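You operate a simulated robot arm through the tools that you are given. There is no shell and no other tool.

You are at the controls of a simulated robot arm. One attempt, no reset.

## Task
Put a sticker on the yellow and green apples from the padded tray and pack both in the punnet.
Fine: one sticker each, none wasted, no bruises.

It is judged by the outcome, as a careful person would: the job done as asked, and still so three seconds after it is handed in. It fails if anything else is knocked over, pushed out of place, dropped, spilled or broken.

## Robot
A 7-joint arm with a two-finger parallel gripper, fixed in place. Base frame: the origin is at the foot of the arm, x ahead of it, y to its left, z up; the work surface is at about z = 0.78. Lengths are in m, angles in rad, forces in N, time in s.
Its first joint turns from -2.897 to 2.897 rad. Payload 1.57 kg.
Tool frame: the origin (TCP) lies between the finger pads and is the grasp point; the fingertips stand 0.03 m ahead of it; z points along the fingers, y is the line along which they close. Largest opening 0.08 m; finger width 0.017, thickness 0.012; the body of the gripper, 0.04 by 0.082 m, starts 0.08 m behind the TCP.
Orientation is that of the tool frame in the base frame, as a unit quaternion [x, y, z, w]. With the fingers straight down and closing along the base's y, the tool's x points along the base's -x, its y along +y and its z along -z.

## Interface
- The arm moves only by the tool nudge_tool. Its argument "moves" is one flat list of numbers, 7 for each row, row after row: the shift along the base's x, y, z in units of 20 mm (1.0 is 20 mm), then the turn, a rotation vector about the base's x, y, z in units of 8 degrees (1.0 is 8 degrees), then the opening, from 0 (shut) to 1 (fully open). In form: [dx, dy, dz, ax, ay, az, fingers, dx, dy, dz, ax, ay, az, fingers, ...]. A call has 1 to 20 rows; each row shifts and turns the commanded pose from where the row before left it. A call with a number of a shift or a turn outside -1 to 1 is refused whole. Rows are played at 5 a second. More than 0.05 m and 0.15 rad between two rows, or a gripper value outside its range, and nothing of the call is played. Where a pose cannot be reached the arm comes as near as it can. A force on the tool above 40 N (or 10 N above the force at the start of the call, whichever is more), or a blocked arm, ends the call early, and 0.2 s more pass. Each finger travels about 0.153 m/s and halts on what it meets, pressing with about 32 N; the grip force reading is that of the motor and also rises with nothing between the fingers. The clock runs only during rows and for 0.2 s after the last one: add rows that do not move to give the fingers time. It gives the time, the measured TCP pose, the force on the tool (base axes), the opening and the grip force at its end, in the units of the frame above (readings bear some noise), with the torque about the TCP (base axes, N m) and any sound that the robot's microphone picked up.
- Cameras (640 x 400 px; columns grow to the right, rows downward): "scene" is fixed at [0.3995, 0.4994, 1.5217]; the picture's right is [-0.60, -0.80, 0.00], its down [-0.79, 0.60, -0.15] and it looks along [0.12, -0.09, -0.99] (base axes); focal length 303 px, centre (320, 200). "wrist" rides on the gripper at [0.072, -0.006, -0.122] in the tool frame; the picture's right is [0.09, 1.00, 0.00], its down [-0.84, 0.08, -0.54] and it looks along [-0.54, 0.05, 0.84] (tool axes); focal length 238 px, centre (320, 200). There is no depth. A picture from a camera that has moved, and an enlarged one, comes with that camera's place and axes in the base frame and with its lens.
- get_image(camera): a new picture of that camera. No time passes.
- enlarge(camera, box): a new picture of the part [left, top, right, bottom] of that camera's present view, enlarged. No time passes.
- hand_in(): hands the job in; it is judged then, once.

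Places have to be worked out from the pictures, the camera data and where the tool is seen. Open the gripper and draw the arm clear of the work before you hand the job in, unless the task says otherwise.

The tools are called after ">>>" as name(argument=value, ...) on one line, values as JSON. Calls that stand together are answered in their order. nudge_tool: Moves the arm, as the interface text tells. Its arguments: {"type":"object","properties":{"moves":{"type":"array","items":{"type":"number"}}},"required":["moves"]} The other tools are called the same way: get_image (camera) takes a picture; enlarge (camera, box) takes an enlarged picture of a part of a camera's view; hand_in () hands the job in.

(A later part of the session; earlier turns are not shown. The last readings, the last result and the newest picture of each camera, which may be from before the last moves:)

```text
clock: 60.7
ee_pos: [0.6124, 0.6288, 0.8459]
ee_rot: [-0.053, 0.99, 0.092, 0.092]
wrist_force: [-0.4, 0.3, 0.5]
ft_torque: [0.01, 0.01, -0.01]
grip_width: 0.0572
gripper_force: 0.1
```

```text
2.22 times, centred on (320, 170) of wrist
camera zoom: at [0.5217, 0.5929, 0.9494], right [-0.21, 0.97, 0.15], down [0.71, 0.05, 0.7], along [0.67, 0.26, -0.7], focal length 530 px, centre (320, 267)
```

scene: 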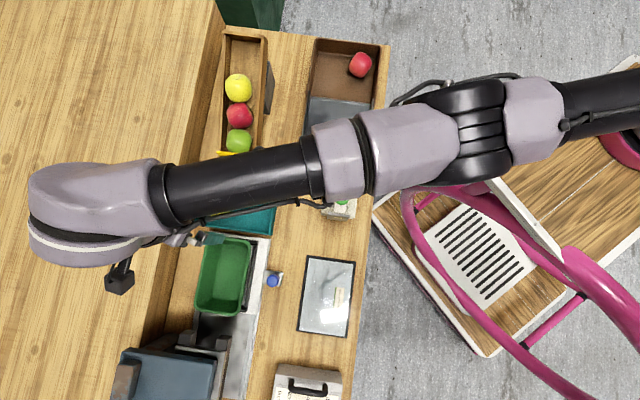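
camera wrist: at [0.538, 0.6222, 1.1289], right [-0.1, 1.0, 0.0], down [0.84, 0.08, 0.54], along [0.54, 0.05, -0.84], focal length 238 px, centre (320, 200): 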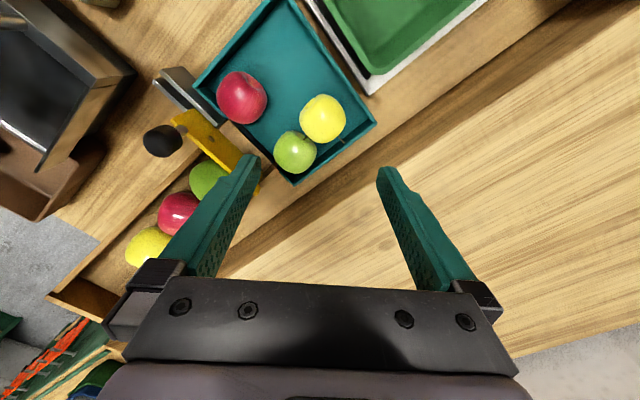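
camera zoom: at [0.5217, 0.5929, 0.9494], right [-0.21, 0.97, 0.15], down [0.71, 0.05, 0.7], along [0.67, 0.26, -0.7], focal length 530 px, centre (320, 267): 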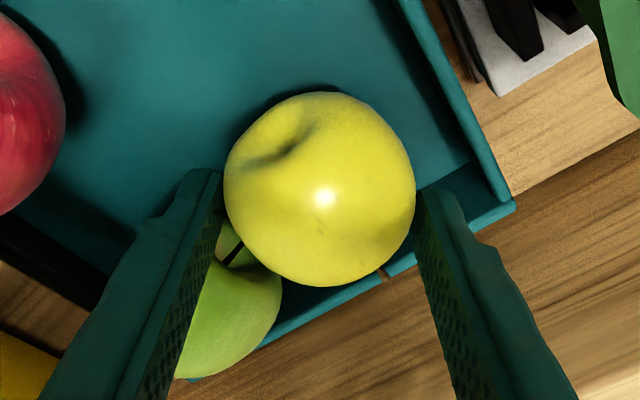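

The apple stayed on the floor: grip force fell to zero, so the earlier reading was only the motor settling and I wasn't squeezing. I'll open, go back down, and close to a command well below its width, the normal grip.

>>> nudge_tool(moves=[0, 0, 0, 0, 0, 0, 0.8, 0, 0, 0, 0, 0, 0, 0.8, 0, 0, -0.3, 0, 0, 0, 0.8, 0, 0, -0.3, 0, 0, 0, 0.8, 0, 0, -0.2, 0, 0, 0, 0.8, 0, 0, 0, 0, 0, 0, 0.76, 0, 0, 0, 0, 0, 0, 0.73, 0, 0, 0, 0, 0, 0, 0.71, 0, 0, 0, 0, 0, 0, 0.69, 0, 0, 0, 0, 0, 0, 0.69, 0, 0, 0, 0, 0, 0, 0.69])

>>> enlarge(camera="wrist", box=[220, 80, 420, 260])

```text
clock: 63.1
ee_pos: [0.6121, 0.6293, 0.8307]
ee_rot: [-0.053, 0.99, 0.09, 0.092]
wrist_force: [-0.6, -0.3, 0.4]
ft_torque: [-0.04, 0.01, -0.01]
grip_width: 0.0563
gripper_force: 0.6
```

```text
2.22 times, centred on (320, 170) of wrist
camera zoom: at [0.5213, 0.592, 0.9327], right [-0.21, 0.97, 0.15], down [0.71, 0.05, 0.7], along [0.67, 0.26, -0.7], focal length 530 px, centre (320, 267)
```

zoom: 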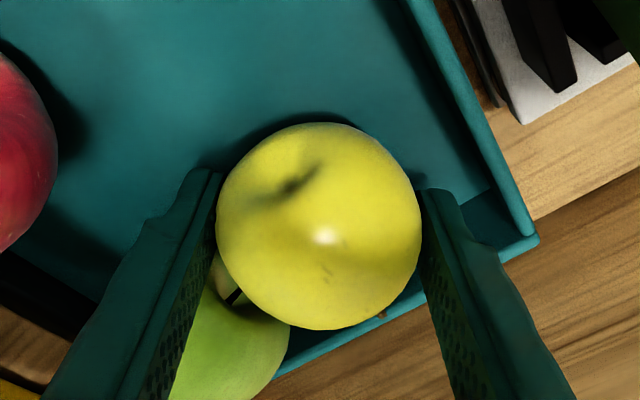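

Width 56.3 mm and still no real squeeze. I'll close further in steps and watch for the width to stop following.

>>> nudge_tool(moves=[0, 0, 0, 0, 0, 0, 0.67, 0, 0, 0, 0, 0, 0, 0.67, 0, 0, 0, 0, 0, 0, 0.67])

>>> nudge_tool(moves=[0, 0, 0, 0, 0, 0, 0.65, 0, 0, 0, 0, 0, 0, 0.65, 0, 0, 0, 0, 0, 0, 0.65])

```text
clock: 63.9
ee_pos: [0.6117, 0.6288, 0.8304]
ee_rot: [-0.053, 0.99, 0.092, 0.092]
wrist_force: [-0.1, 0.2, 0.2]
ft_torque: [0.02, -0.03, -0.05]
grip_width: 0.0561
gripper_force: 32.3
```

```text
clock: 64.7
ee_pos: [0.6125, 0.628, 0.8305]
ee_rot: [-0.052, 0.99, 0.091, 0.093]
wrist_force: [1.1, -0.2, 0.1]
ft_torque: [0.0, 0.02, -0.03]
grip_width: 0.056
gripper_force: 32.5
```

The width now holds at 56 mm with about 32 N, so this is a real grip. I'll lift slowly and check.

>>> nudge_tool(moves=[0, 0, 0.15, 0, 0, 0, 0.65, 0, 0, 0.25, 0, 0, 0, 0.65, 0, 0, 0.3, 0, 0, 0, 0.65, 0, 0, 0.3, 0, 0, 0, 0.65, 0, 0, 0, 0, 0, 0, 0.65])

>>> enlarge(camera="wrist", box=[220, 80, 420, 260])

```text
clock: 65.9
ee_pos: [0.6132, 0.629, 0.8494]
ee_rot: [-0.053, 0.99, 0.091, 0.093]
wrist_force: [-0.2, 0.1, -1.0]
ft_torque: [0.02, -0.01, 0.01]
grip_width: 0.0561
gripper_force: 32.0
```

```text
2.22 times, centred on (320, 170) of wrist
camera zoom: at [0.5216, 0.5925, 0.953], right [-0.21, 0.97, 0.15], down [0.71, 0.05, 0.7], along [0.67, 0.26, -0.7], focal length 530 px, centre (320, 267)
```

zoom: 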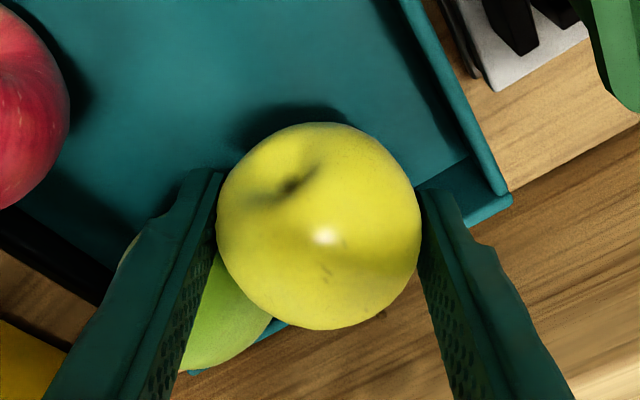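

The yellow apple is held and lifted. I'll raise it, remove the tilt, and carry it high to a staging spot in front of the sticker plate while turning the wrist back to −45°.

>>> nudge_tool(moves=[0, 0, 0.8, 0, 0, 0, 0.65, 0, 0, 0.9, 0, 0, 0, 0.65, 0, 0, 0.9, 0, 0, 0, 0.65, 0, 0, 0.9, 0, 0, 0, 0.65, -0.3, -0.1, 0.9, -0.442, 0.442, 0, 0.65, -0.3, -0.1, 0.9, -0.442, 0.442, 0, 0.65, -0.3, -0.1, 0.9, -0.442, 0.442, 0, 0.65, -0.996, -0.396, 0, 0, 0, -0.49, 0.65, -0.996, -0.396, 0, 0, 0, -0.49, 0.65, -0.996, -0.396, 0, 0, 0, -0.49, 0.65, -0.996, -0.396, 0, 0, 0, -0.49, 0.65, -0.996, -0.396, 0, 0, 0, -0.49, 0.65, -0.996, -0.396, 0, 0, 0, -0.49, 0.65, -0.996, -0.396, 0, 0, 0, -0.49, 0.65, -0.996, -0.396, 0, 0, 0, -0.49, 0.65, -0.996, -0.396, 0, 0, 0, -0.49, 0.65, -0.996, -0.396, 0, 0, 0, -0.49, 0.65, -0.996, -0.396, 0, 0, 0, -0.49, 0.65, -0.996, -0.396, 0, 0, 0, -0.49, 0.65, -0.996, -0.396, 0, 0, 0, -0.49, 0.65])

>>> get_image(camera="wrist")

>>> get_image(camera="scene")

```text
clock: 70.1
ee_pos: [0.3355, 0.5213, 0.9752]
ee_rot: [0.382, 0.924, 0.006, -0.002]
wrist_force: [-0.3, 0.1, -0.9]
ft_torque: [0.01, 0.02, 0.02]
grip_width: 0.0559
gripper_force: 32.2
```

```text
taken
camera wrist: at [0.2803, 0.5647, 1.0972], right [0.64, 0.77, 0.01], down [0.65, -0.54, 0.54], along [0.42, -0.34, -0.84], focal length 238 px, centre (320, 200)
```

wrist: 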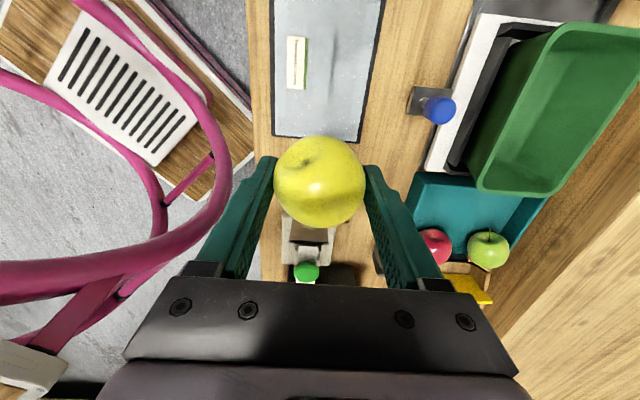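

```text
taken
```

scene: 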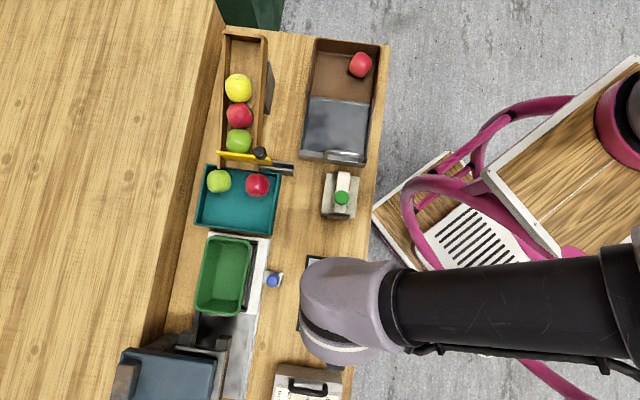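

>>> enlarge(camera="wrist", box=[250, 120, 390, 290])

>>> enlarge(camera="scene", box=[170, 150, 370, 250])

```text
2.35 times, centred on (320, 205) of wrist
camera zoom: at [0.2803, 0.5647, 1.0972], right [0.64, 0.77, 0.01], down [0.65, -0.54, 0.54], along [0.42, -0.34, -0.84], focal length 561 px, centre (320, 188)
```

zoom: 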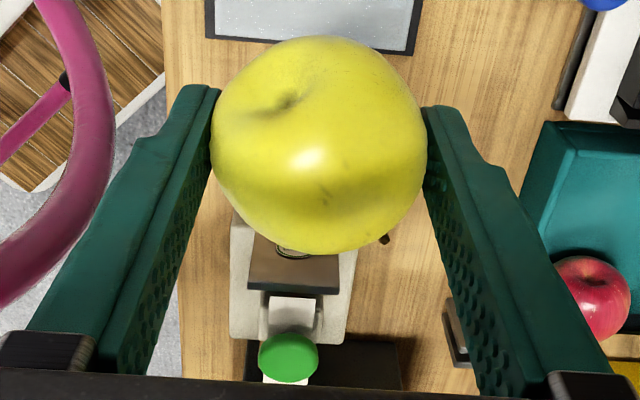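

```text
3.20 times, centred on (270, 200) of scene
camera zoom: at [0.3995, 0.4994, 1.5217], right [-0.6, -0.8, 0.0], down [-0.79, 0.6, -0.15], along [0.12, -0.09, -0.99], focal length 971 px, centre (480, 200)
```

zoom: 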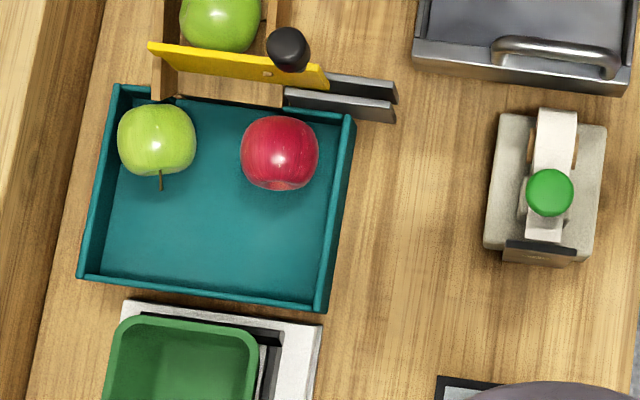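

The tray is undisturbed and the apple is held with its stem pointing forward-right. I'll tilt the tool 56° towards the plate in the current free space so a smooth cheek faces the sticker.

>>> nudge_tool(moves=[0, 0, 0, -0.707, -0.707, 0, 0.65, 0, 0, 0, -0.707, -0.707, 0, 0.65, 0, 0, 0, -0.707, -0.707, 0, 0.65, 0, 0, 0, -0.707, -0.707, 0, 0.65, 0, 0, 0, -0.707, -0.707, 0, 0.65, 0, 0, 0, -0.707, -0.707, 0, 0.65, 0, 0, 0, -0.707, -0.707, 0, 0.65, 0, 0, 0, 0, 0, 0, 0.65])

>>> get_image(camera="wrist")

>>> get_image(camera="scene")

```text
clock: 71.9
ee_pos: [0.3358, 0.5203, 0.9749]
ee_rot: [0.336, 0.818, -0.176, 0.433]
wrist_force: [0.5, 0.0, -0.5]
ft_torque: [0.03, -0.02, 0.01]
grip_width: 0.0559
gripper_force: 32.2
```

```text
taken
camera wrist: at [0.2298, 0.6144, 0.984], right [0.66, 0.75, -0.07], down [0.07, 0.03, 1.0], along [0.75, -0.66, -0.03], focal length 238 px, centre (320, 200)
```

wrist: 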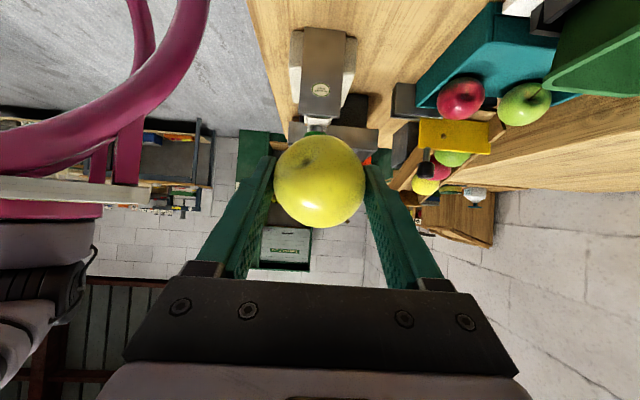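

```text
taken
```

scene: 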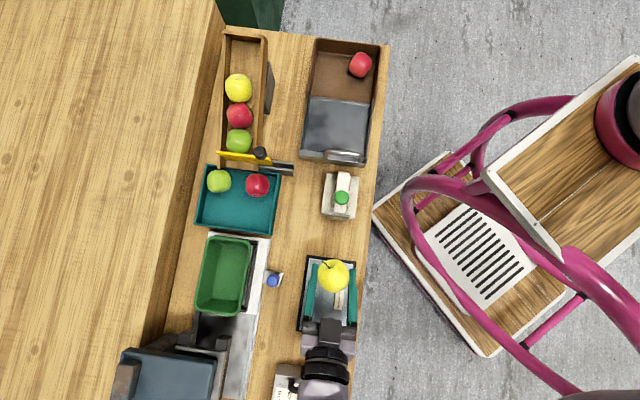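

The view is nearly head-on to the sticker now. I'll zoom in on it.

>>> enlarge(camera="wrist", box=[270, 20, 380, 140])

>>> enlarge(camera="scene", box=[290, 240, 370, 340])

```text
3.33 times, centred on (325, 80) of wrist
camera zoom: at [0.2298, 0.6144, 0.984], right [0.66, 0.75, -0.07], down [0.07, 0.03, 1.0], along [0.75, -0.66, -0.03], focal length 794 px, centre (303, 600)
```

zoom: 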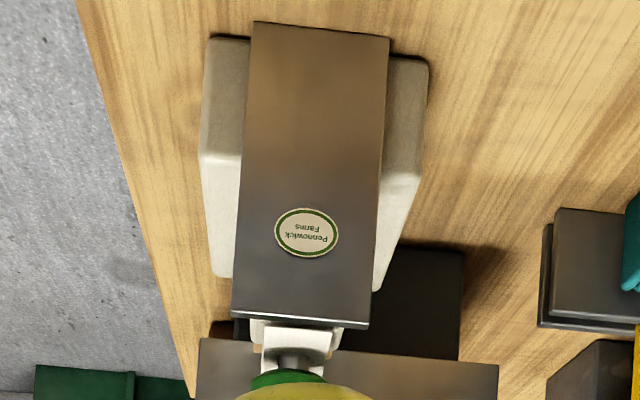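

```text
4.00 times, centred on (330, 290) of scene
camera zoom: at [0.3995, 0.4994, 1.5217], right [-0.6, -0.8, 0.0], down [-0.79, 0.6, -0.15], along [0.12, -0.09, -0.99], focal length 1214 px, centre (280, -160)
```

zoom: 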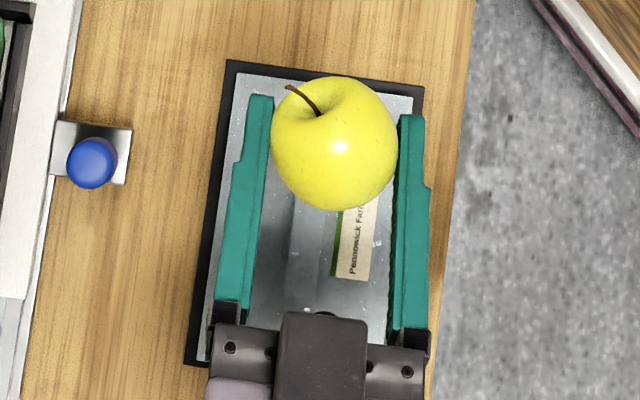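

From the head-on view the sticker centre is (p 0.6067, z 0.851) on the plate at q≈0.006. The apple centre is about (p 0.605, q 0.120, z 0.968). I'll descend 117 mm here, then approach to about 2 cm from the plate.

>>> nudge_tool(moves=[0, 0, -0.98, 0, 0, 0, 0.65, 0, 0, -0.98, 0, 0, 0, 0.65, 0, 0, -0.98, 0, 0, 0, 0.65, 0, 0, -0.98, 0, 0, 0, 0.65, 0, 0, -0.98, 0, 0, 0, 0.65, 0, 0, -0.98, 0, 0, 0, 0.65, 0.7, -0.7, 0, 0, 0, 0, 0.65, 0.7, -0.7, 0, 0, 0, 0, 0.65, 0.7, -0.7, 0, 0, 0, 0, 0.65, 0, 0, 0, 0, 0, 0, 0.65])

>>> get_image(camera="wrist")

>>> enlarge(camera="scene", box=[290, 160, 390, 290])

```text
clock: 74.1
ee_pos: [0.3787, 0.477, 0.8576]
ee_rot: [0.335, 0.819, -0.175, 0.432]
wrist_force: [0.1, -0.6, -0.7]
ft_torque: [-0.02, 0.05, -0.05]
grip_width: 0.0559
gripper_force: 31.7
```

```text
taken
camera wrist: at [0.2722, 0.5713, 0.8671], right [0.66, 0.75, -0.07], down [0.07, 0.03, 1.0], along [0.75, -0.66, -0.03], focal length 238 px, centre (320, 200)
```

wrist: 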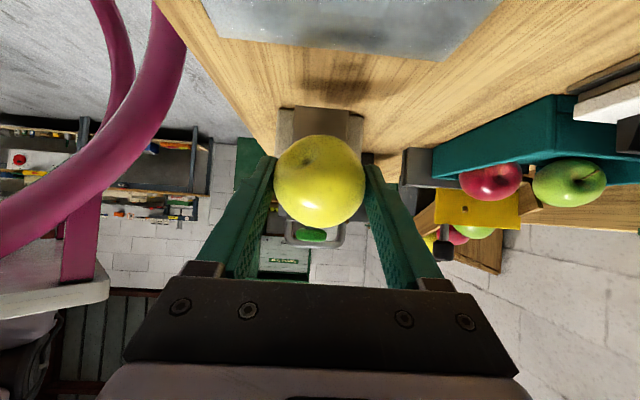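

```text
3.08 times, centred on (340, 225) of scene
camera zoom: at [0.3995, 0.4994, 1.5217], right [-0.6, -0.8, 0.0], down [-0.79, 0.6, -0.15], along [0.12, -0.09, -0.99], focal length 934 px, centre (258, 123)
```

zoom: 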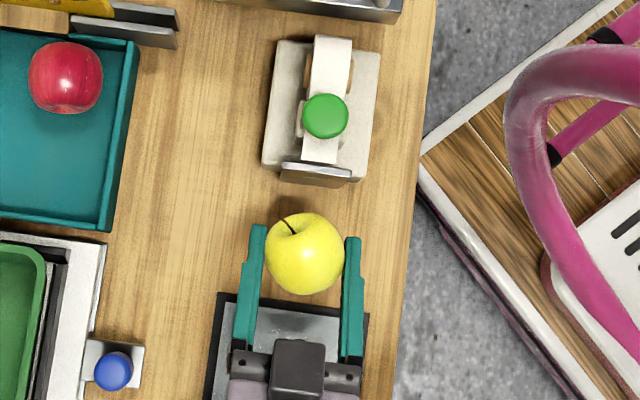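

The apple is aligned with the sticker with roughly 2.5 cm to go. I'll approach 18 mm in small steps, shifting 1.5 mm in p.

>>> nudge_tool(moves=[0.15, -0.05, 0, 0, 0, 0, 0.65, 0.106, -0.106, 0, 0, 0, 0, 0.65, 0.106, -0.106, 0, 0, 0, 0, 0.65, 0.106, -0.106, 0, 0, 0, 0, 0.65, 0.106, -0.106, 0, 0, 0, 0, 0.65, 0.106, -0.106, 0, 0, 0, 0, 0.65, 0, 0, 0, 0, 0, 0, 0.65])

>>> enlarge(camera="scene", box=[300, 160, 380, 260])

>>> enlarge(camera="wrist", box=[250, 90, 390, 250])

```text
clock: 75.7
ee_pos: [0.3918, 0.4665, 0.856]
ee_rot: [0.335, 0.819, -0.174, 0.432]
wrist_force: [0.3, 0.3, -0.9]
ft_torque: [0.01, 0.02, 0.04]
grip_width: 0.0555
gripper_force: 32.4
```

```text
4.00 times, centred on (340, 210) of scene
camera zoom: at [0.3995, 0.4994, 1.5217], right [-0.6, -0.8, 0.0], down [-0.79, 0.6, -0.15], along [0.12, -0.09, -0.99], focal length 1214 px, centre (240, 160)
```

zoom: 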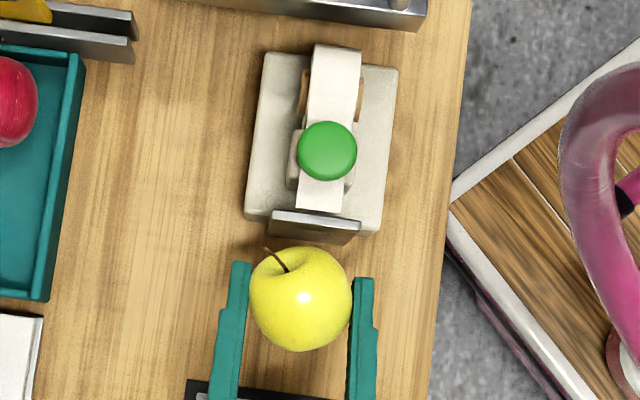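

```text
2.50 times, centred on (320, 170) of wrist
camera zoom: at [0.2856, 0.5606, 0.8657], right [0.66, 0.75, -0.07], down [0.07, 0.03, 1.0], along [0.75, -0.66, -0.03], focal length 596 px, centre (320, 275)
```

zoom: 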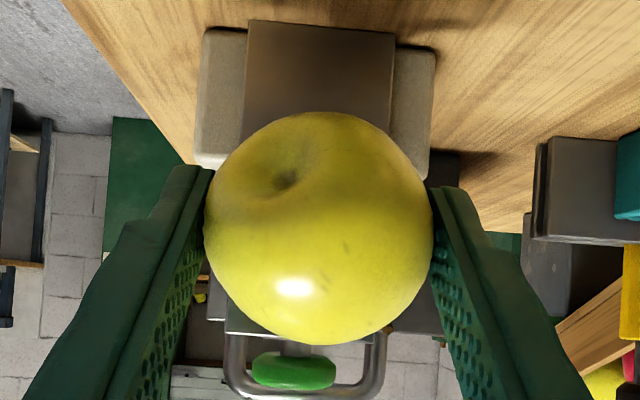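

About 8 mm remains, and the stem tip is behind the apple's front. I'll continue in 1.5 mm steps, then check for contact force.

>>> nudge_tool(moves=[0.053, -0.053, 0, 0, 0, 0, 0.65, 0.053, -0.053, 0, 0, 0, 0, 0.65, 0.053, -0.053, 0, 0, 0, 0, 0.65, 0.053, -0.053, 0, 0, 0, 0, 0.65, 0, 0, 0, 0, 0, 0, 0.65])

>>> enlarge(camera="scene", box=[310, 180, 370, 250])

```text
clock: 76.9
ee_pos: [0.3961, 0.4623, 0.857]
ee_rot: [0.336, 0.819, -0.175, 0.431]
wrist_force: [0.9, 0.5, -0.9]
ft_torque: [0.02, 0.02, -0.02]
grip_width: 0.056
gripper_force: 31.8
```

```text
5.71 times, centred on (340, 215) of scene
camera zoom: at [0.3995, 0.4994, 1.5217], right [-0.6, -0.8, 0.0], down [-0.79, 0.6, -0.15], along [0.12, -0.09, -0.99], focal length 1734 px, centre (206, 114)
```

zoom: 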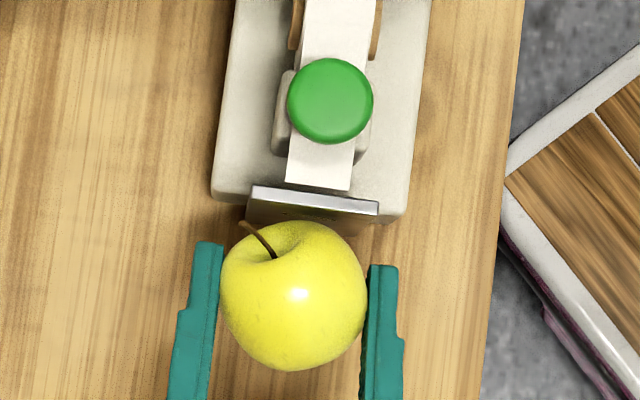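

No contact yet and it is very close. I'll step forward by 1 mm at a time.

>>> nudge_tool(moves=[0.035, -0.035, 0, 0, 0, 0, 0.65, 0.035, -0.035, 0, 0, 0, 0, 0.65, 0, 0, 0, 0, 0, 0, 0.65])

>>> enlarge(camera="scene", box=[310, 180, 370, 250])

```text
clock: 77.7
ee_pos: [0.3972, 0.4602, 0.8568]
ee_rot: [0.335, 0.819, -0.174, 0.431]
wrist_force: [-0.3, -0.3, -0.6]
ft_torque: [0.03, 0.03, -0.05]
grip_width: 0.0555
gripper_force: 32.5
```

```text
5.71 times, centred on (340, 215) of scene
camera zoom: at [0.3995, 0.4994, 1.5217], right [-0.6, -0.8, 0.0], down [-0.79, 0.6, -0.15], along [0.12, -0.09, -0.99], focal length 1734 px, centre (206, 114)
```

zoom: 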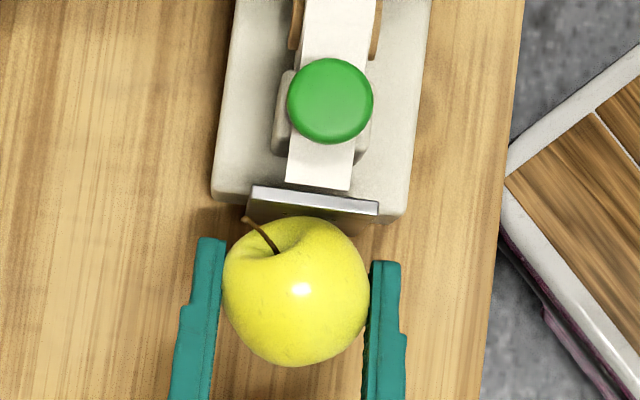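

>>> nudge_tool(moves=[0.035, -0.035, 0, 0, 0, 0, 0.65, 0.035, -0.035, 0, 0, 0, 0, 0.65, 0, 0, 0, 0, 0, 0, 0.65])

>>> enlarge(camera="scene", box=[310, 180, 370, 250])

```text
clock: 78.5
ee_pos: [0.3973, 0.4595, 0.857]
ee_rot: [0.336, 0.819, -0.175, 0.431]
wrist_force: [-6.3, 6.3, 3.2]
ft_torque: [-0.01, 0.02, -0.04]
grip_width: 0.0559
gripper_force: 32.4
```

```text
5.71 times, centred on (340, 215) of scene
camera zoom: at [0.3995, 0.4994, 1.5217], right [-0.6, -0.8, 0.0], down [-0.79, 0.6, -0.15], along [0.12, -0.09, -0.99], focal length 1734 px, centre (206, 114)
```

zoom: 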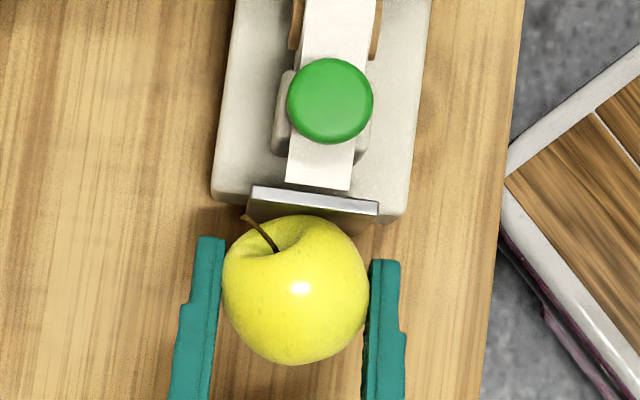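

Contact, with about 9 N along the plate normal. I'll back away gently along the normal and look at whether the sticker transferred.

>>> nudge_tool(moves=[-0.07, 0.07, 0, 0, 0, 0, 0.65, -0.2, 0.2, 0, 0, 0, 0, 0.65, -0.5, 0.5, 0, 0, 0, 0, 0.65, -0.7, 0.7, 0, 0, 0, 0, 0.65, -0.7, 0.7, 0.3, 0, 0, 0, 0.65, -0.7, 0.7, 0.6, 0, 0, 0, 0.65, 0, 0, 1, 0, 0, 0, 0.65, 0, 0, 1, 0, 0, 0, 0.65, 0, 0, 1, 0, 0, 0, 0.65, 0, 0, 1, 0, 0, 0, 0.65, 0, 0, 1, 0, 0, 0, 0.65, 0, 0, 0, 0, 0, 0, 0.65])

>>> get_image(camera="wrist")

>>> enlarge(camera="wrist", box=[270, 20, 380, 140])

>>> enlarge(camera="scene", box=[290, 180, 370, 300])

```text
clock: 81.1
ee_pos: [0.3405, 0.5161, 0.9773]
ee_rot: [0.335, 0.819, -0.175, 0.431]
wrist_force: [-0.1, -0.1, -0.1]
ft_torque: [0.0, 0.01, 0.0]
grip_width: 0.0557
gripper_force: 32.6
```

```text
taken
camera wrist: at [0.2347, 0.6108, 0.9855], right [0.66, 0.75, -0.07], down [0.07, 0.03, 1.0], along [0.75, -0.66, -0.03], focal length 238 px, centre (320, 200)
```

wrist: 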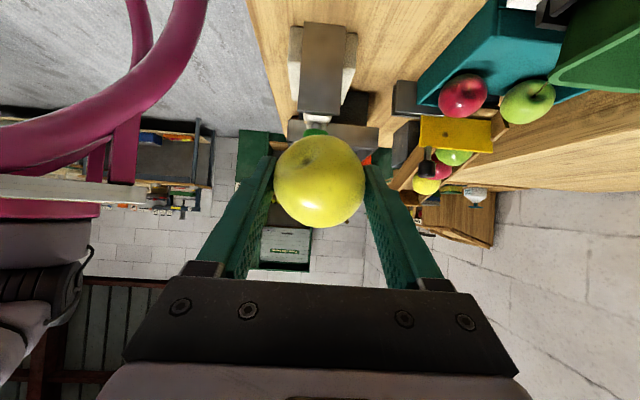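

```text
3.33 times, centred on (325, 80) of wrist
camera zoom: at [0.2347, 0.6108, 0.9855], right [0.66, 0.75, -0.07], down [0.07, 0.03, 1.0], along [0.75, -0.66, -0.03], focal length 794 px, centre (303, 600)
```

zoom: 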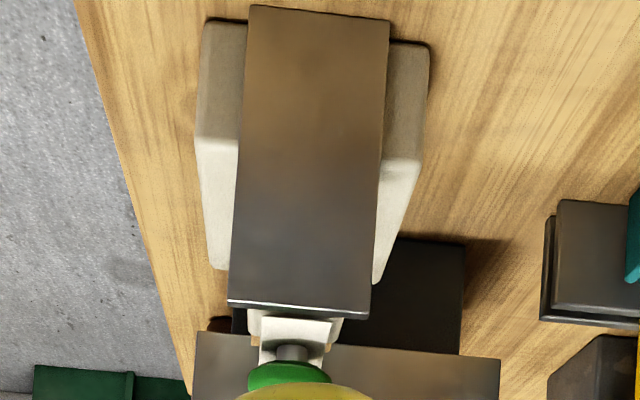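

```text
3.33 times, centred on (330, 240) of scene
camera zoom: at [0.3995, 0.4994, 1.5217], right [-0.6, -0.8, 0.0], down [-0.79, 0.6, -0.15], along [0.12, -0.09, -0.99], focal length 1011 px, centre (287, 67)
```

zoom: 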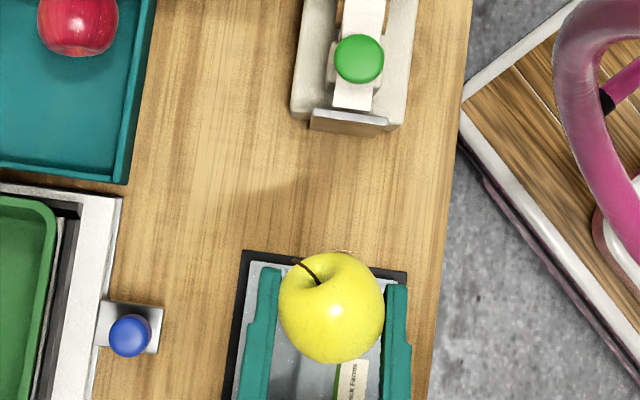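

The plate is bare, so the sticker transferred to the yellow apple. Next I'll level the tool, turn to closing along base y, and carry the apple high over the punnet, whose rim I place at about p 0.784–0.878 and q 0.087–0.235.

>>> nudge_tool(moves=[0, 0, 0.3, 0.707, 0.707, 0, 0.65, 0, 0, 0.3, 0.707, 0.707, 0, 0.65, 0, 0, 0.3, 0.707, 0.707, 0, 0.65, 0, 0, 0.3, 0.707, 0.707, 0, 0.65, 0, 0, 0.3, 0.707, 0.707, 0, 0.65, 0, 0, 0.3, 0.707, 0.707, 0, 0.65, 0, 0, 0, 0.707, 0.707, 0, 0.65, 0.45, 0.85, 0, 0, 0, 0.5, 0.65, 0.45, 0.85, 0, 0, 0, 0.5, 0.65, 0.45, 0.85, 0, 0, 0, 0.5, 0.65, 0.45, 0.85, 0, 0, 0, 0.5, 0.65, 0.45, 0.85, 0, 0, 0, 0.5, 0.65, 0.45, 0.85, 0, 0, 0, 0.5, 0.65, 0.45, 0.85, 0, 0, 0, 0.5, 0.65, 0.45, 0.85, 0, 0, 0, 0.5, 0.65, 0.45, 0.85, 0, 0, 0, 0.5, 0.65, 0.45, 0.85, 0, 0, 0, 0.5, 0.65, 0.45, 0.85, 0, 0, 0, 0.6, 0.65, 0, 0, 0, 0, 0, 0, 0.65])

>>> get_image(camera="wrist")

>>> get_image(camera="scene")

```text
clock: 85.1
ee_pos: [0.438, 0.6996, 1.009]
ee_rot: [0.0, 1.0, 0.004, -0.004]
wrist_force: [-0.9, 1.0, -0.6]
ft_torque: [-0.02, 0.02, 0.0]
grip_width: 0.0555
gripper_force: 31.9
out of reach, approached as far as the arm can: row 18
```

```text
taken
camera wrist: at [0.3658, 0.6909, 1.1313], right [-0.09, 1.0, 0.01], down [0.84, 0.07, 0.53], along [0.53, 0.06, -0.84], focal length 238 px, centre (320, 200)
```

wrist: 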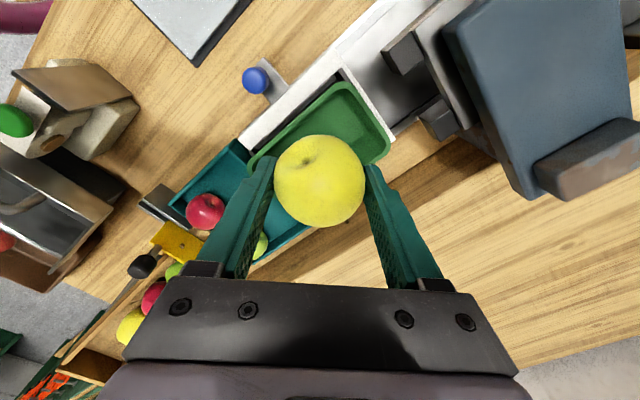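

```text
taken
```

scene: 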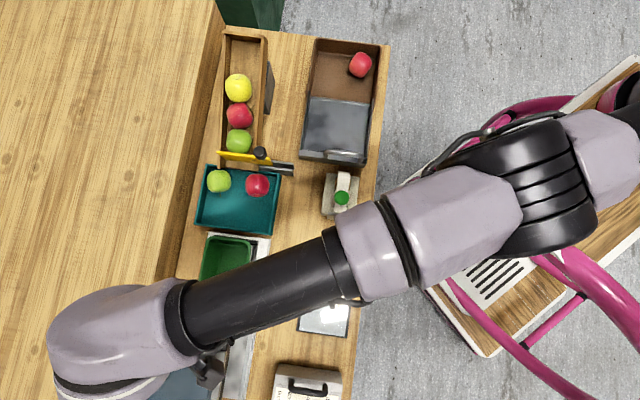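

The vertical reach limit shows up again at this radius, so I'll use a 15° outward tilt as before. First a closer look at the punnet from here.

>>> enlarge(camera="wrist", box=[230, 60, 430, 220])

>>> nudge_tool(moves=[-0.1, -0.2, 0, 0.53, -0.331, 0, 0.65, -0.1, -0.2, 0, 0.53, -0.331, 0, 0.65, -0.1, -0.2, 0, 0.53, -0.331, 0, 0.65, 0, 0, 0, 0, 0, 0, 0.65])

>>> get_image(camera="wrist")

```text
2.50 times, centred on (330, 140) of wrist
camera zoom: at [0.3658, 0.6909, 1.1313], right [-0.09, 1.0, 0.01], down [0.84, 0.07, 0.53], along [0.53, 0.06, -0.84], focal length 596 px, centre (295, 350)
```

zoom: 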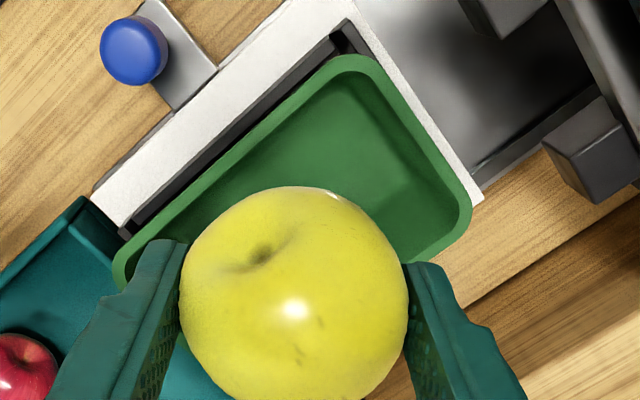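

```text
clock: 86.1
ee_pos: [0.4307, 0.6864, 1.0104]
ee_rot: [0.0, 0.991, 0.116, 0.065]
wrist_force: [0.8, 0.6, -0.8]
ft_torque: [-0.01, 0.0, -0.02]
grip_width: 0.0558
gripper_force: 31.9
```

```text
taken
camera wrist: at [0.3429, 0.6535, 1.1171], right [-0.11, 0.97, 0.22], down [0.76, -0.06, 0.65], along [0.64, 0.23, -0.73], focal length 238 px, centre (320, 200)
```

wrist: 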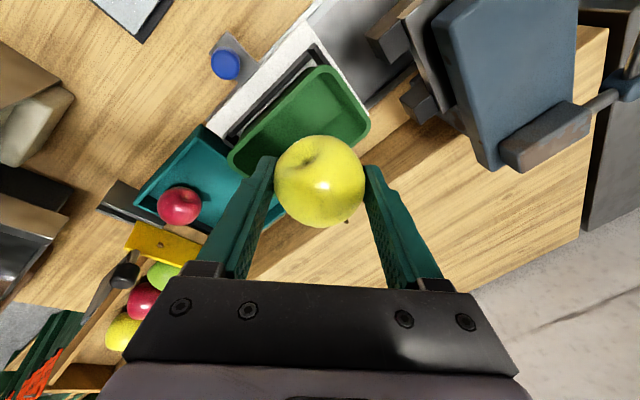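

The 15° tilt is reachable. The punnet interior is roughly p 0.797–0.872 and q 0.10–0.228. I'll set the yellow apple down at (p 0.834, q 0.183) with fingers closing mostly along the punnet's length, so I turn +20°, ease the tilt to 12° and come to 10 cm above the drop pose.

>>> nudge_tool(moves=[0.17, 0.133, 0, 0, 0, 0.833, 0.65, 0.17, 0.133, 0, 0, 0, 0.833, 0.65, 0.17, 0.133, -0.5, 0, 0, 0.833, 0.65, 0.17, 0.133, -0.8, -0.618, -0.504, 0, 0.65, 0.17, 0.133, -0.9, 0, 0, 0, 0.65, 0, 0, -0.8, 0, 0, 0, 0.65, 0, 0, -0.9, 0, 0, 0, 0.65, 0, 0, 0, 0, 0, 0, 0.65])

>>> get_image(camera="wrist")

>>> get_image(camera="scene")

```text
clock: 87.9
ee_pos: [0.4474, 0.6995, 0.9322]
ee_rot: [-0.179, 0.978, 0.076, 0.07]
wrist_force: [1.6, -0.6, -1.6]
ft_torque: [0.01, 0.0, 0.01]
grip_width: 0.0557
gripper_force: 32.0
```

```text
taken
camera wrist: at [0.3682, 0.6485, 1.0383], right [-0.44, 0.89, 0.11], down [0.69, 0.26, 0.68], along [0.58, 0.38, -0.73], focal length 238 px, centre (320, 200)
```

wrist: 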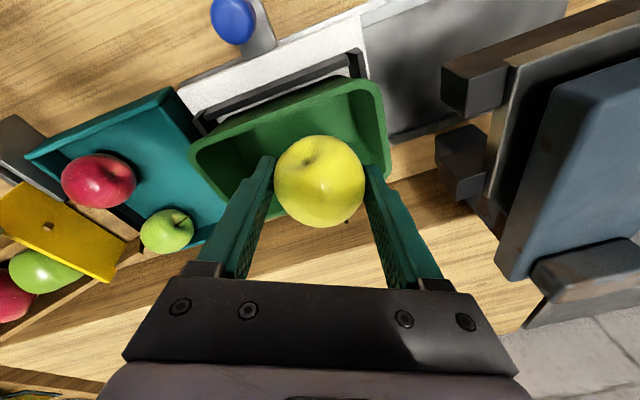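

```text
taken
```

scene: 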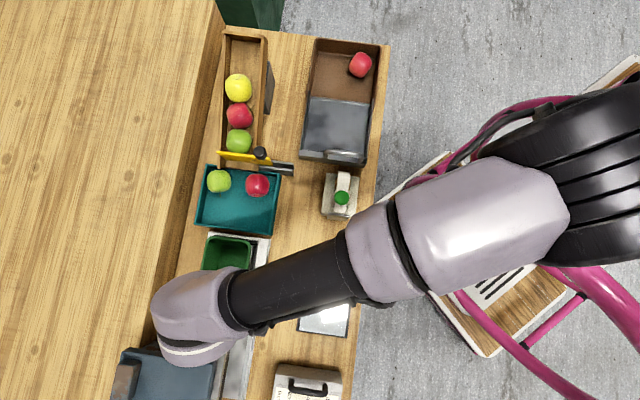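

>>> enlarge(camera="wrist", box=[180, 60, 420, 240])

```text
2.22 times, centred on (300, 150) of wrist
camera zoom: at [0.3682, 0.6485, 1.0383], right [-0.44, 0.89, 0.11], down [0.69, 0.26, 0.68], along [0.58, 0.38, -0.73], focal length 530 px, centre (364, 311)
```

zoom: 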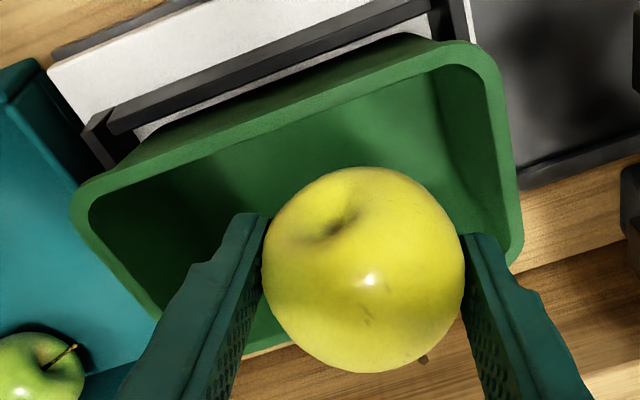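

Geometry confirmed, with the interior centred near (p 0.8365, q 0.165). I'll shift 3 mm and 4 mm towards the far end, and descend 7 cm along the tool axis.

>>> nudge_tool(moves=[0.0875, 0.215, -0.855, 0, 0, 0, 0.65, 0.0875, 0.215, -0.855, 0, 0, 0, 0.65, 0.0875, 0.215, -0.855, 0, 0, 0, 0.65, 0.0875, 0.215, -0.855, 0, 0, 0, 0.65, 0, 0, 0, 0, 0, 0, 0.65])

>>> enlarge(camera="wrist", box=[180, 60, 420, 240])

```text
clock: 89.1
ee_pos: [0.4537, 0.7175, 0.8646]
ee_rot: [-0.178, 0.979, 0.076, 0.071]
wrist_force: [1.1, 0.0, -1.5]
ft_torque: [-0.02, 0.02, 0.03]
grip_width: 0.0557
gripper_force: 32.7
```

```text
2.22 times, centred on (300, 150) of wrist
camera zoom: at [0.3749, 0.6659, 0.9707], right [-0.44, 0.89, 0.11], down [0.69, 0.26, 0.68], along [0.58, 0.38, -0.73], focal length 530 px, centre (364, 311)
```

zoom: 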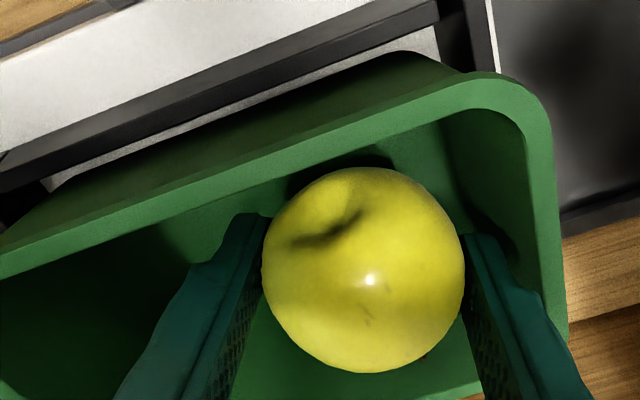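

The apple and fingers are inside the punnet with clearance. I'll go lower in small steps, watching the vertical force.

>>> nudge_tool(moves=[0.02, 0.035, -0.2, 0, 0, 0, 0.65, 0.02, 0.035, -0.2, 0, 0, 0, 0.65, 0.02, 0.035, -0.2, 0, 0, 0, 0.65, 0.02, 0.035, -0.2, 0, 0, 0, 0.65, 0, 0, 0, 0, 0, 0, 0.65])

>>> nudge_tool(moves=[0.01, 0.018, -0.1, 0, 0, 0, 0.65, 0.01, 0.018, -0.1, 0, 0, 0, 0.65, 0, 0, 0, 0, 0, 0, 0.65])

>>> enlarge(camera="wrist", box=[180, 60, 420, 240])

```text
clock: 90.3
ee_pos: [0.4561, 0.7207, 0.8496]
ee_rot: [-0.178, 0.978, 0.077, 0.07]
wrist_force: [0.5, 0.7, 0.0]
ft_torque: [0.0, 0.0, -0.02]
grip_width: 0.0556
gripper_force: 32.2
```

```text
clock: 91.1
ee_pos: [0.4558, 0.7221, 0.8446]
ee_rot: [-0.179, 0.978, 0.077, 0.071]
wrist_force: [-0.3, -1.9, 6.7]
ft_torque: [-0.01, -0.03, -0.03]
grip_width: 0.0557
gripper_force: 31.7
```

```text
2.22 times, centred on (300, 150) of wrist
camera zoom: at [0.3776, 0.6703, 0.9514], right [-0.44, 0.89, 0.11], down [0.69, 0.26, 0.68], along [0.58, 0.38, -0.73], focal length 530 px, centre (364, 311)
```

zoom: 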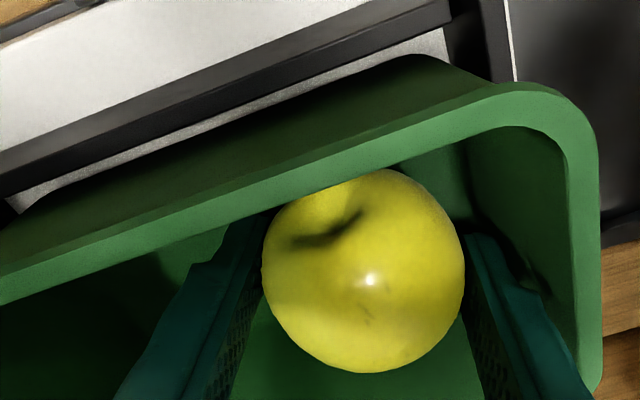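

An upward force of about 7 N shows the apple resting on the punnet floor. I'll ease up 1 mm, open gradually just enough to free it, and check.

>>> nudge_tool(moves=[0, 0, 0.05, 0, 0, 0, 0.66, 0, 0, 0, 0, 0, 0, 0.69, 0, 0, 0, 0, 0, 0, 0.71, 0, 0, 0, 0, 0, 0, 0.73, 0, 0, 0, 0, 0, 0, 0.76, 0, 0, 0, 0, 0, 0, 0.76])

>>> enlarge(camera="wrist", box=[180, 60, 420, 240])

```text
clock: 92.5
ee_pos: [0.4543, 0.7213, 0.8448]
ee_rot: [-0.179, 0.978, 0.077, 0.07]
wrist_force: [1.1, -3.1, -0.4]
ft_torque: [-0.07, -0.03, -0.01]
grip_width: 0.0583
gripper_force: 0.1
```

```text
2.22 times, centred on (300, 150) of wrist
camera zoom: at [0.3778, 0.6697, 0.9513], right [-0.44, 0.89, 0.11], down [0.69, 0.26, 0.68], along [0.57, 0.37, -0.73], focal length 530 px, centre (364, 311)
```

zoom: 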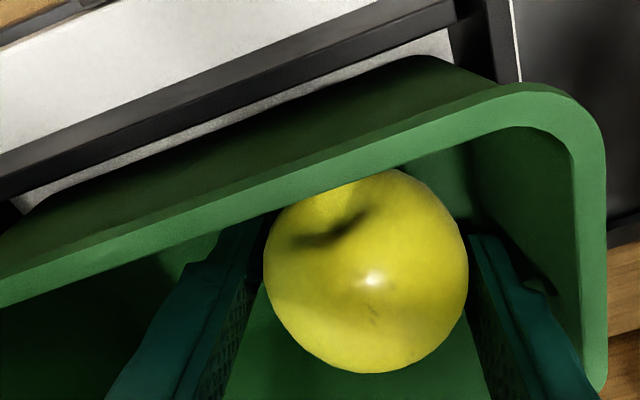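

The far finger is lightly touching the punnet's end wall, and the apple is free with about 1 mm per side. I'll lift straight back along the tool axis slowly.

>>> nudge_tool(moves=[-0.02, -0.06, 0.2, 0, 0, 0, 0.74, -0.03, -0.053, 0.3, 0, 0, 0, 0.75, -0.03, -0.053, 0.3, 0, 0, 0, 0.77, -0.06, -0.1, 0.6, 0, 0, 0, 0.8, -0.09, -0.15, 0.9, 0, 0, 0, 0.8, -0.09, -0.15, 0.9, 0, 0, 0, 0.8, -0.09, -0.15, 0.9, 0, 0, 0, 0.8, 0, 0, 0, 0, 0, 0, 0.8])

>>> get_image(camera="wrist")

>>> enlarge(camera="wrist", box=[180, 60, 420, 240])

```text
clock: 94.3
ee_pos: [0.4464, 0.7079, 0.9266]
ee_rot: [-0.179, 0.978, 0.076, 0.071]
wrist_force: [-0.1, -0.2, -0.3]
ft_torque: [0.0, -0.01, -0.02]
grip_width: 0.0641
gripper_force: 0.0
```

```text
taken
camera wrist: at [0.3686, 0.6559, 1.0331], right [-0.44, 0.89, 0.11], down [0.69, 0.26, 0.68], along [0.57, 0.38, -0.73], focal length 238 px, centre (320, 200)
```

wrist: 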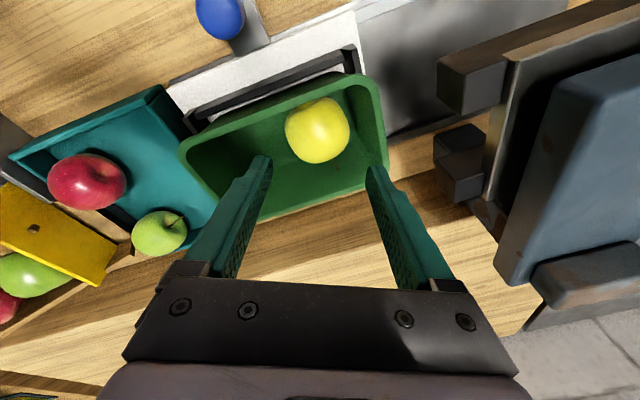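

```text
2.22 times, centred on (300, 150) of wrist
camera zoom: at [0.3686, 0.6559, 1.0331], right [-0.44, 0.89, 0.11], down [0.69, 0.26, 0.68], along [0.57, 0.38, -0.73], focal length 530 px, centre (364, 311)
```

zoom: 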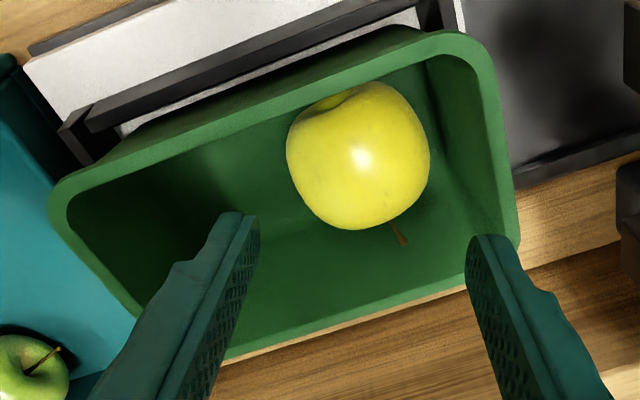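

The yellow apple is in the punnet at about (p 0.826, q 0.191). To leave room for the green one, I'll shut the fingers, lower them beside it and push it gently about 9 mm towards the far end.

>>> nudge_tool(moves=[0.8, -0.66, 0, 0, 0, 0, 0, 0.8, -0.66, 0, 0, 0, 0, 0, 0, 0, 0, 0, 0, 0, 0, 0, 0, -0.8, 0, 0, 0, 0, 0, 0, -0.9, 0, 0, 0, 0, 0, 0, -0.9, 0, 0, 0, 0, 0, 0, -0.75, 0, 0, 0, 0, 0, 0, 0, 0, 0, 0, 0])

>>> enlarge(camera="wrist", box=[200, 60, 440, 240])

```text
clock: 96.1
ee_pos: [0.4785, 0.6816, 0.8604]
ee_rot: [-0.178, 0.979, 0.076, 0.07]
wrist_force: [-0.4, -0.3, -0.3]
ft_torque: [-0.02, -0.03, -0.03]
grip_width: 0.0
gripper_force: 21.4
```

```text
2.22 times, centred on (320, 150) of wrist
camera zoom: at [0.4007, 0.6296, 0.9671], right [-0.44, 0.89, 0.11], down [0.69, 0.26, 0.68], along [0.58, 0.38, -0.73], focal length 530 px, centre (320, 311)
```

zoom: 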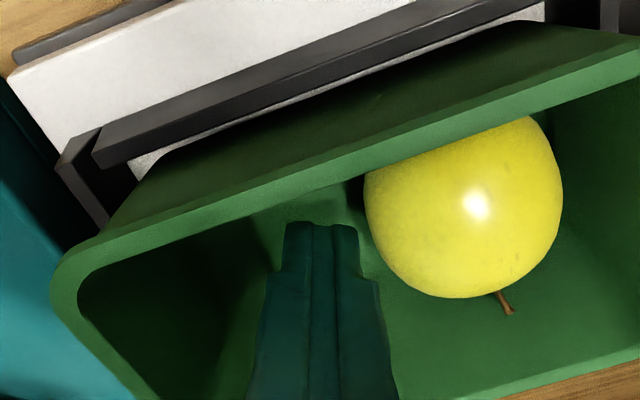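

The fingers are beside the apple with about 4 mm gap. I'll push along +q in 1.5 mm steps, 13 mm in total.

>>> nudge_tool(moves=[-0.053, 0.053, 0, 0, 0, 0, 0, -0.053, 0.053, 0, 0, 0, 0, 0, -0.053, 0.053, 0, 0, 0, 0, 0, -0.053, 0.053, 0, 0, 0, 0, 0, -0.053, 0.053, 0, 0, 0, 0, 0, -0.053, 0.053, 0, 0, 0, 0, 0, -0.053, 0.053, 0, 0, 0, 0, 0, -0.053, 0.053, 0, 0, 0, 0, 0, -0.053, 0.053, 0, 0, 0, 0, 0, 0, 0, 0, 0, 0, 0, 0])

>>> enlarge(camera="wrist", box=[200, 60, 440, 240])

```text
clock: 98.3
ee_pos: [0.469, 0.6912, 0.8611]
ee_rot: [-0.178, 0.979, 0.076, 0.07]
wrist_force: [1.3, -0.3, 0.9]
ft_torque: [-0.03, 0.01, 0.0]
grip_width: 0.0
gripper_force: 21.6
```

```text
2.22 times, centred on (320, 150) of wrist
camera zoom: at [0.3913, 0.6388, 0.9667], right [-0.44, 0.89, 0.11], down [0.69, 0.26, 0.68], along [0.57, 0.38, -0.73], focal length 530 px, centre (320, 311)
```

zoom: 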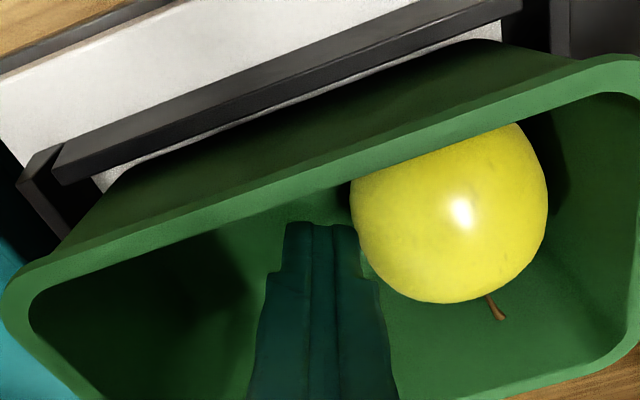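

The yellow apple is now at about (p 0.83, q 0.20), leaving room. I'll back off, lift out, level the tool, then travel to above the dispenser button for the second sticker.

>>> nudge_tool(moves=[0.18, -0.18, 0, 0, 0, 0, 0, 0, 0, 0.8, 0, 0, 0, 0, 0, 0, 1, 0, 0, 0, 0, 0, 0, 1, 0, 0, 0, 0, 0, 0, 1, 0, 0, 0, 0, 0, 0, 1, 0, 0, 0, 0, 0, -0.3, 1, -0.622, 0.393, 0, 0, 0, -0.3, 1, -0.622, 0.393, 0, 0, 0, 0, 0, 0, 0, 0, 0])

>>> enlarge(camera="wrist", box=[200, 40, 440, 240])

```text
clock: 100.3
ee_pos: [0.4744, 0.6741, 0.9979]
ee_rot: [-0.18, 0.984, 0.001, 0.001]
wrist_force: [0.5, 0.2, -0.1]
ft_torque: [0.0, 0.02, 0.02]
grip_width: 0.0
gripper_force: 21.4
```

```text
2.00 times, centred on (320, 140) of wrist
camera zoom: at [0.4084, 0.6423, 1.1187], right [-0.44, 0.9, 0.0], down [0.75, 0.37, 0.54], along [0.49, 0.24, -0.84], focal length 477 px, centre (320, 320)
```

zoom: 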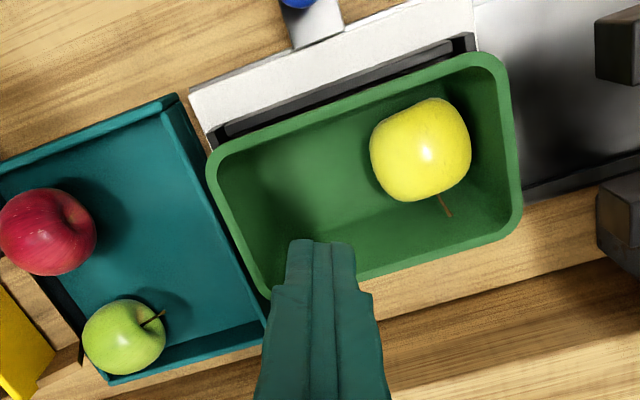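

Good: the yellow apple sits in the far end with room for the green. Now travelling to above the button.

>>> nudge_tool(moves=[-0.095, -0.95, 0, 0, 0, -0.58, 0, -0.095, -0.95, 0, 0, 0, -0.58, 0, -0.095, -0.95, 0, 0, 0, -0.58, 0, -0.095, -0.95, 0, 0, 0, -0.58, 0, -0.095, -0.95, 0, 0, 0, -0.58, 0, -0.095, -0.95, 0, 0, 0, -0.58, 0, -0.095, -0.95, 0, 0, 0, -0.58, 0, -0.095, -0.95, 0, 0, 0, -0.58, 0, -0.095, -0.95, 0, 0, 0, -0.58, 0, -0.095, -0.95, 0, 0, 0, -0.58, 0, -0.095, -0.95, 0, 0, 0, -0.58, 0, -0.095, -0.95, 0, 0, 0, -0.58, 0, -0.095, -0.95, 0, 0, 0, -0.58, 0, -0.095, -0.95, 0, 0, 0, -0.58, 0, 0, 0, 0, 0, 0, 0, 0, 0, 0, 0, 0, 0, 0, 0])

>>> enlarge(camera="wrist", box=[250, 60, 390, 200])

```text
clock: 103.7
ee_pos: [0.4463, 0.4091, 0.995]
ee_rot: [0.377, 0.926, 0.001, 0.001]
wrist_force: [0.3, 0.5, 0.7]
ft_torque: [0.0, 0.01, -0.01]
grip_width: 0.0
gripper_force: 21.3
```

```text
2.86 times, centred on (320, 130) of wrist
camera zoom: at [0.3898, 0.4537, 1.117], right [0.63, 0.78, 0.0], down [0.65, -0.53, 0.54], along [0.42, -0.34, -0.84], focal length 681 px, centre (320, 400)
```

zoom: 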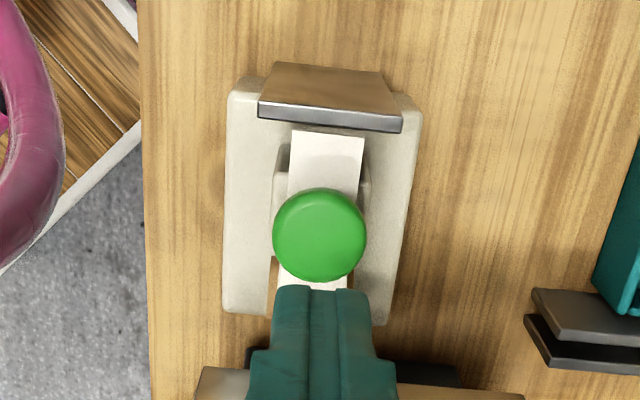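

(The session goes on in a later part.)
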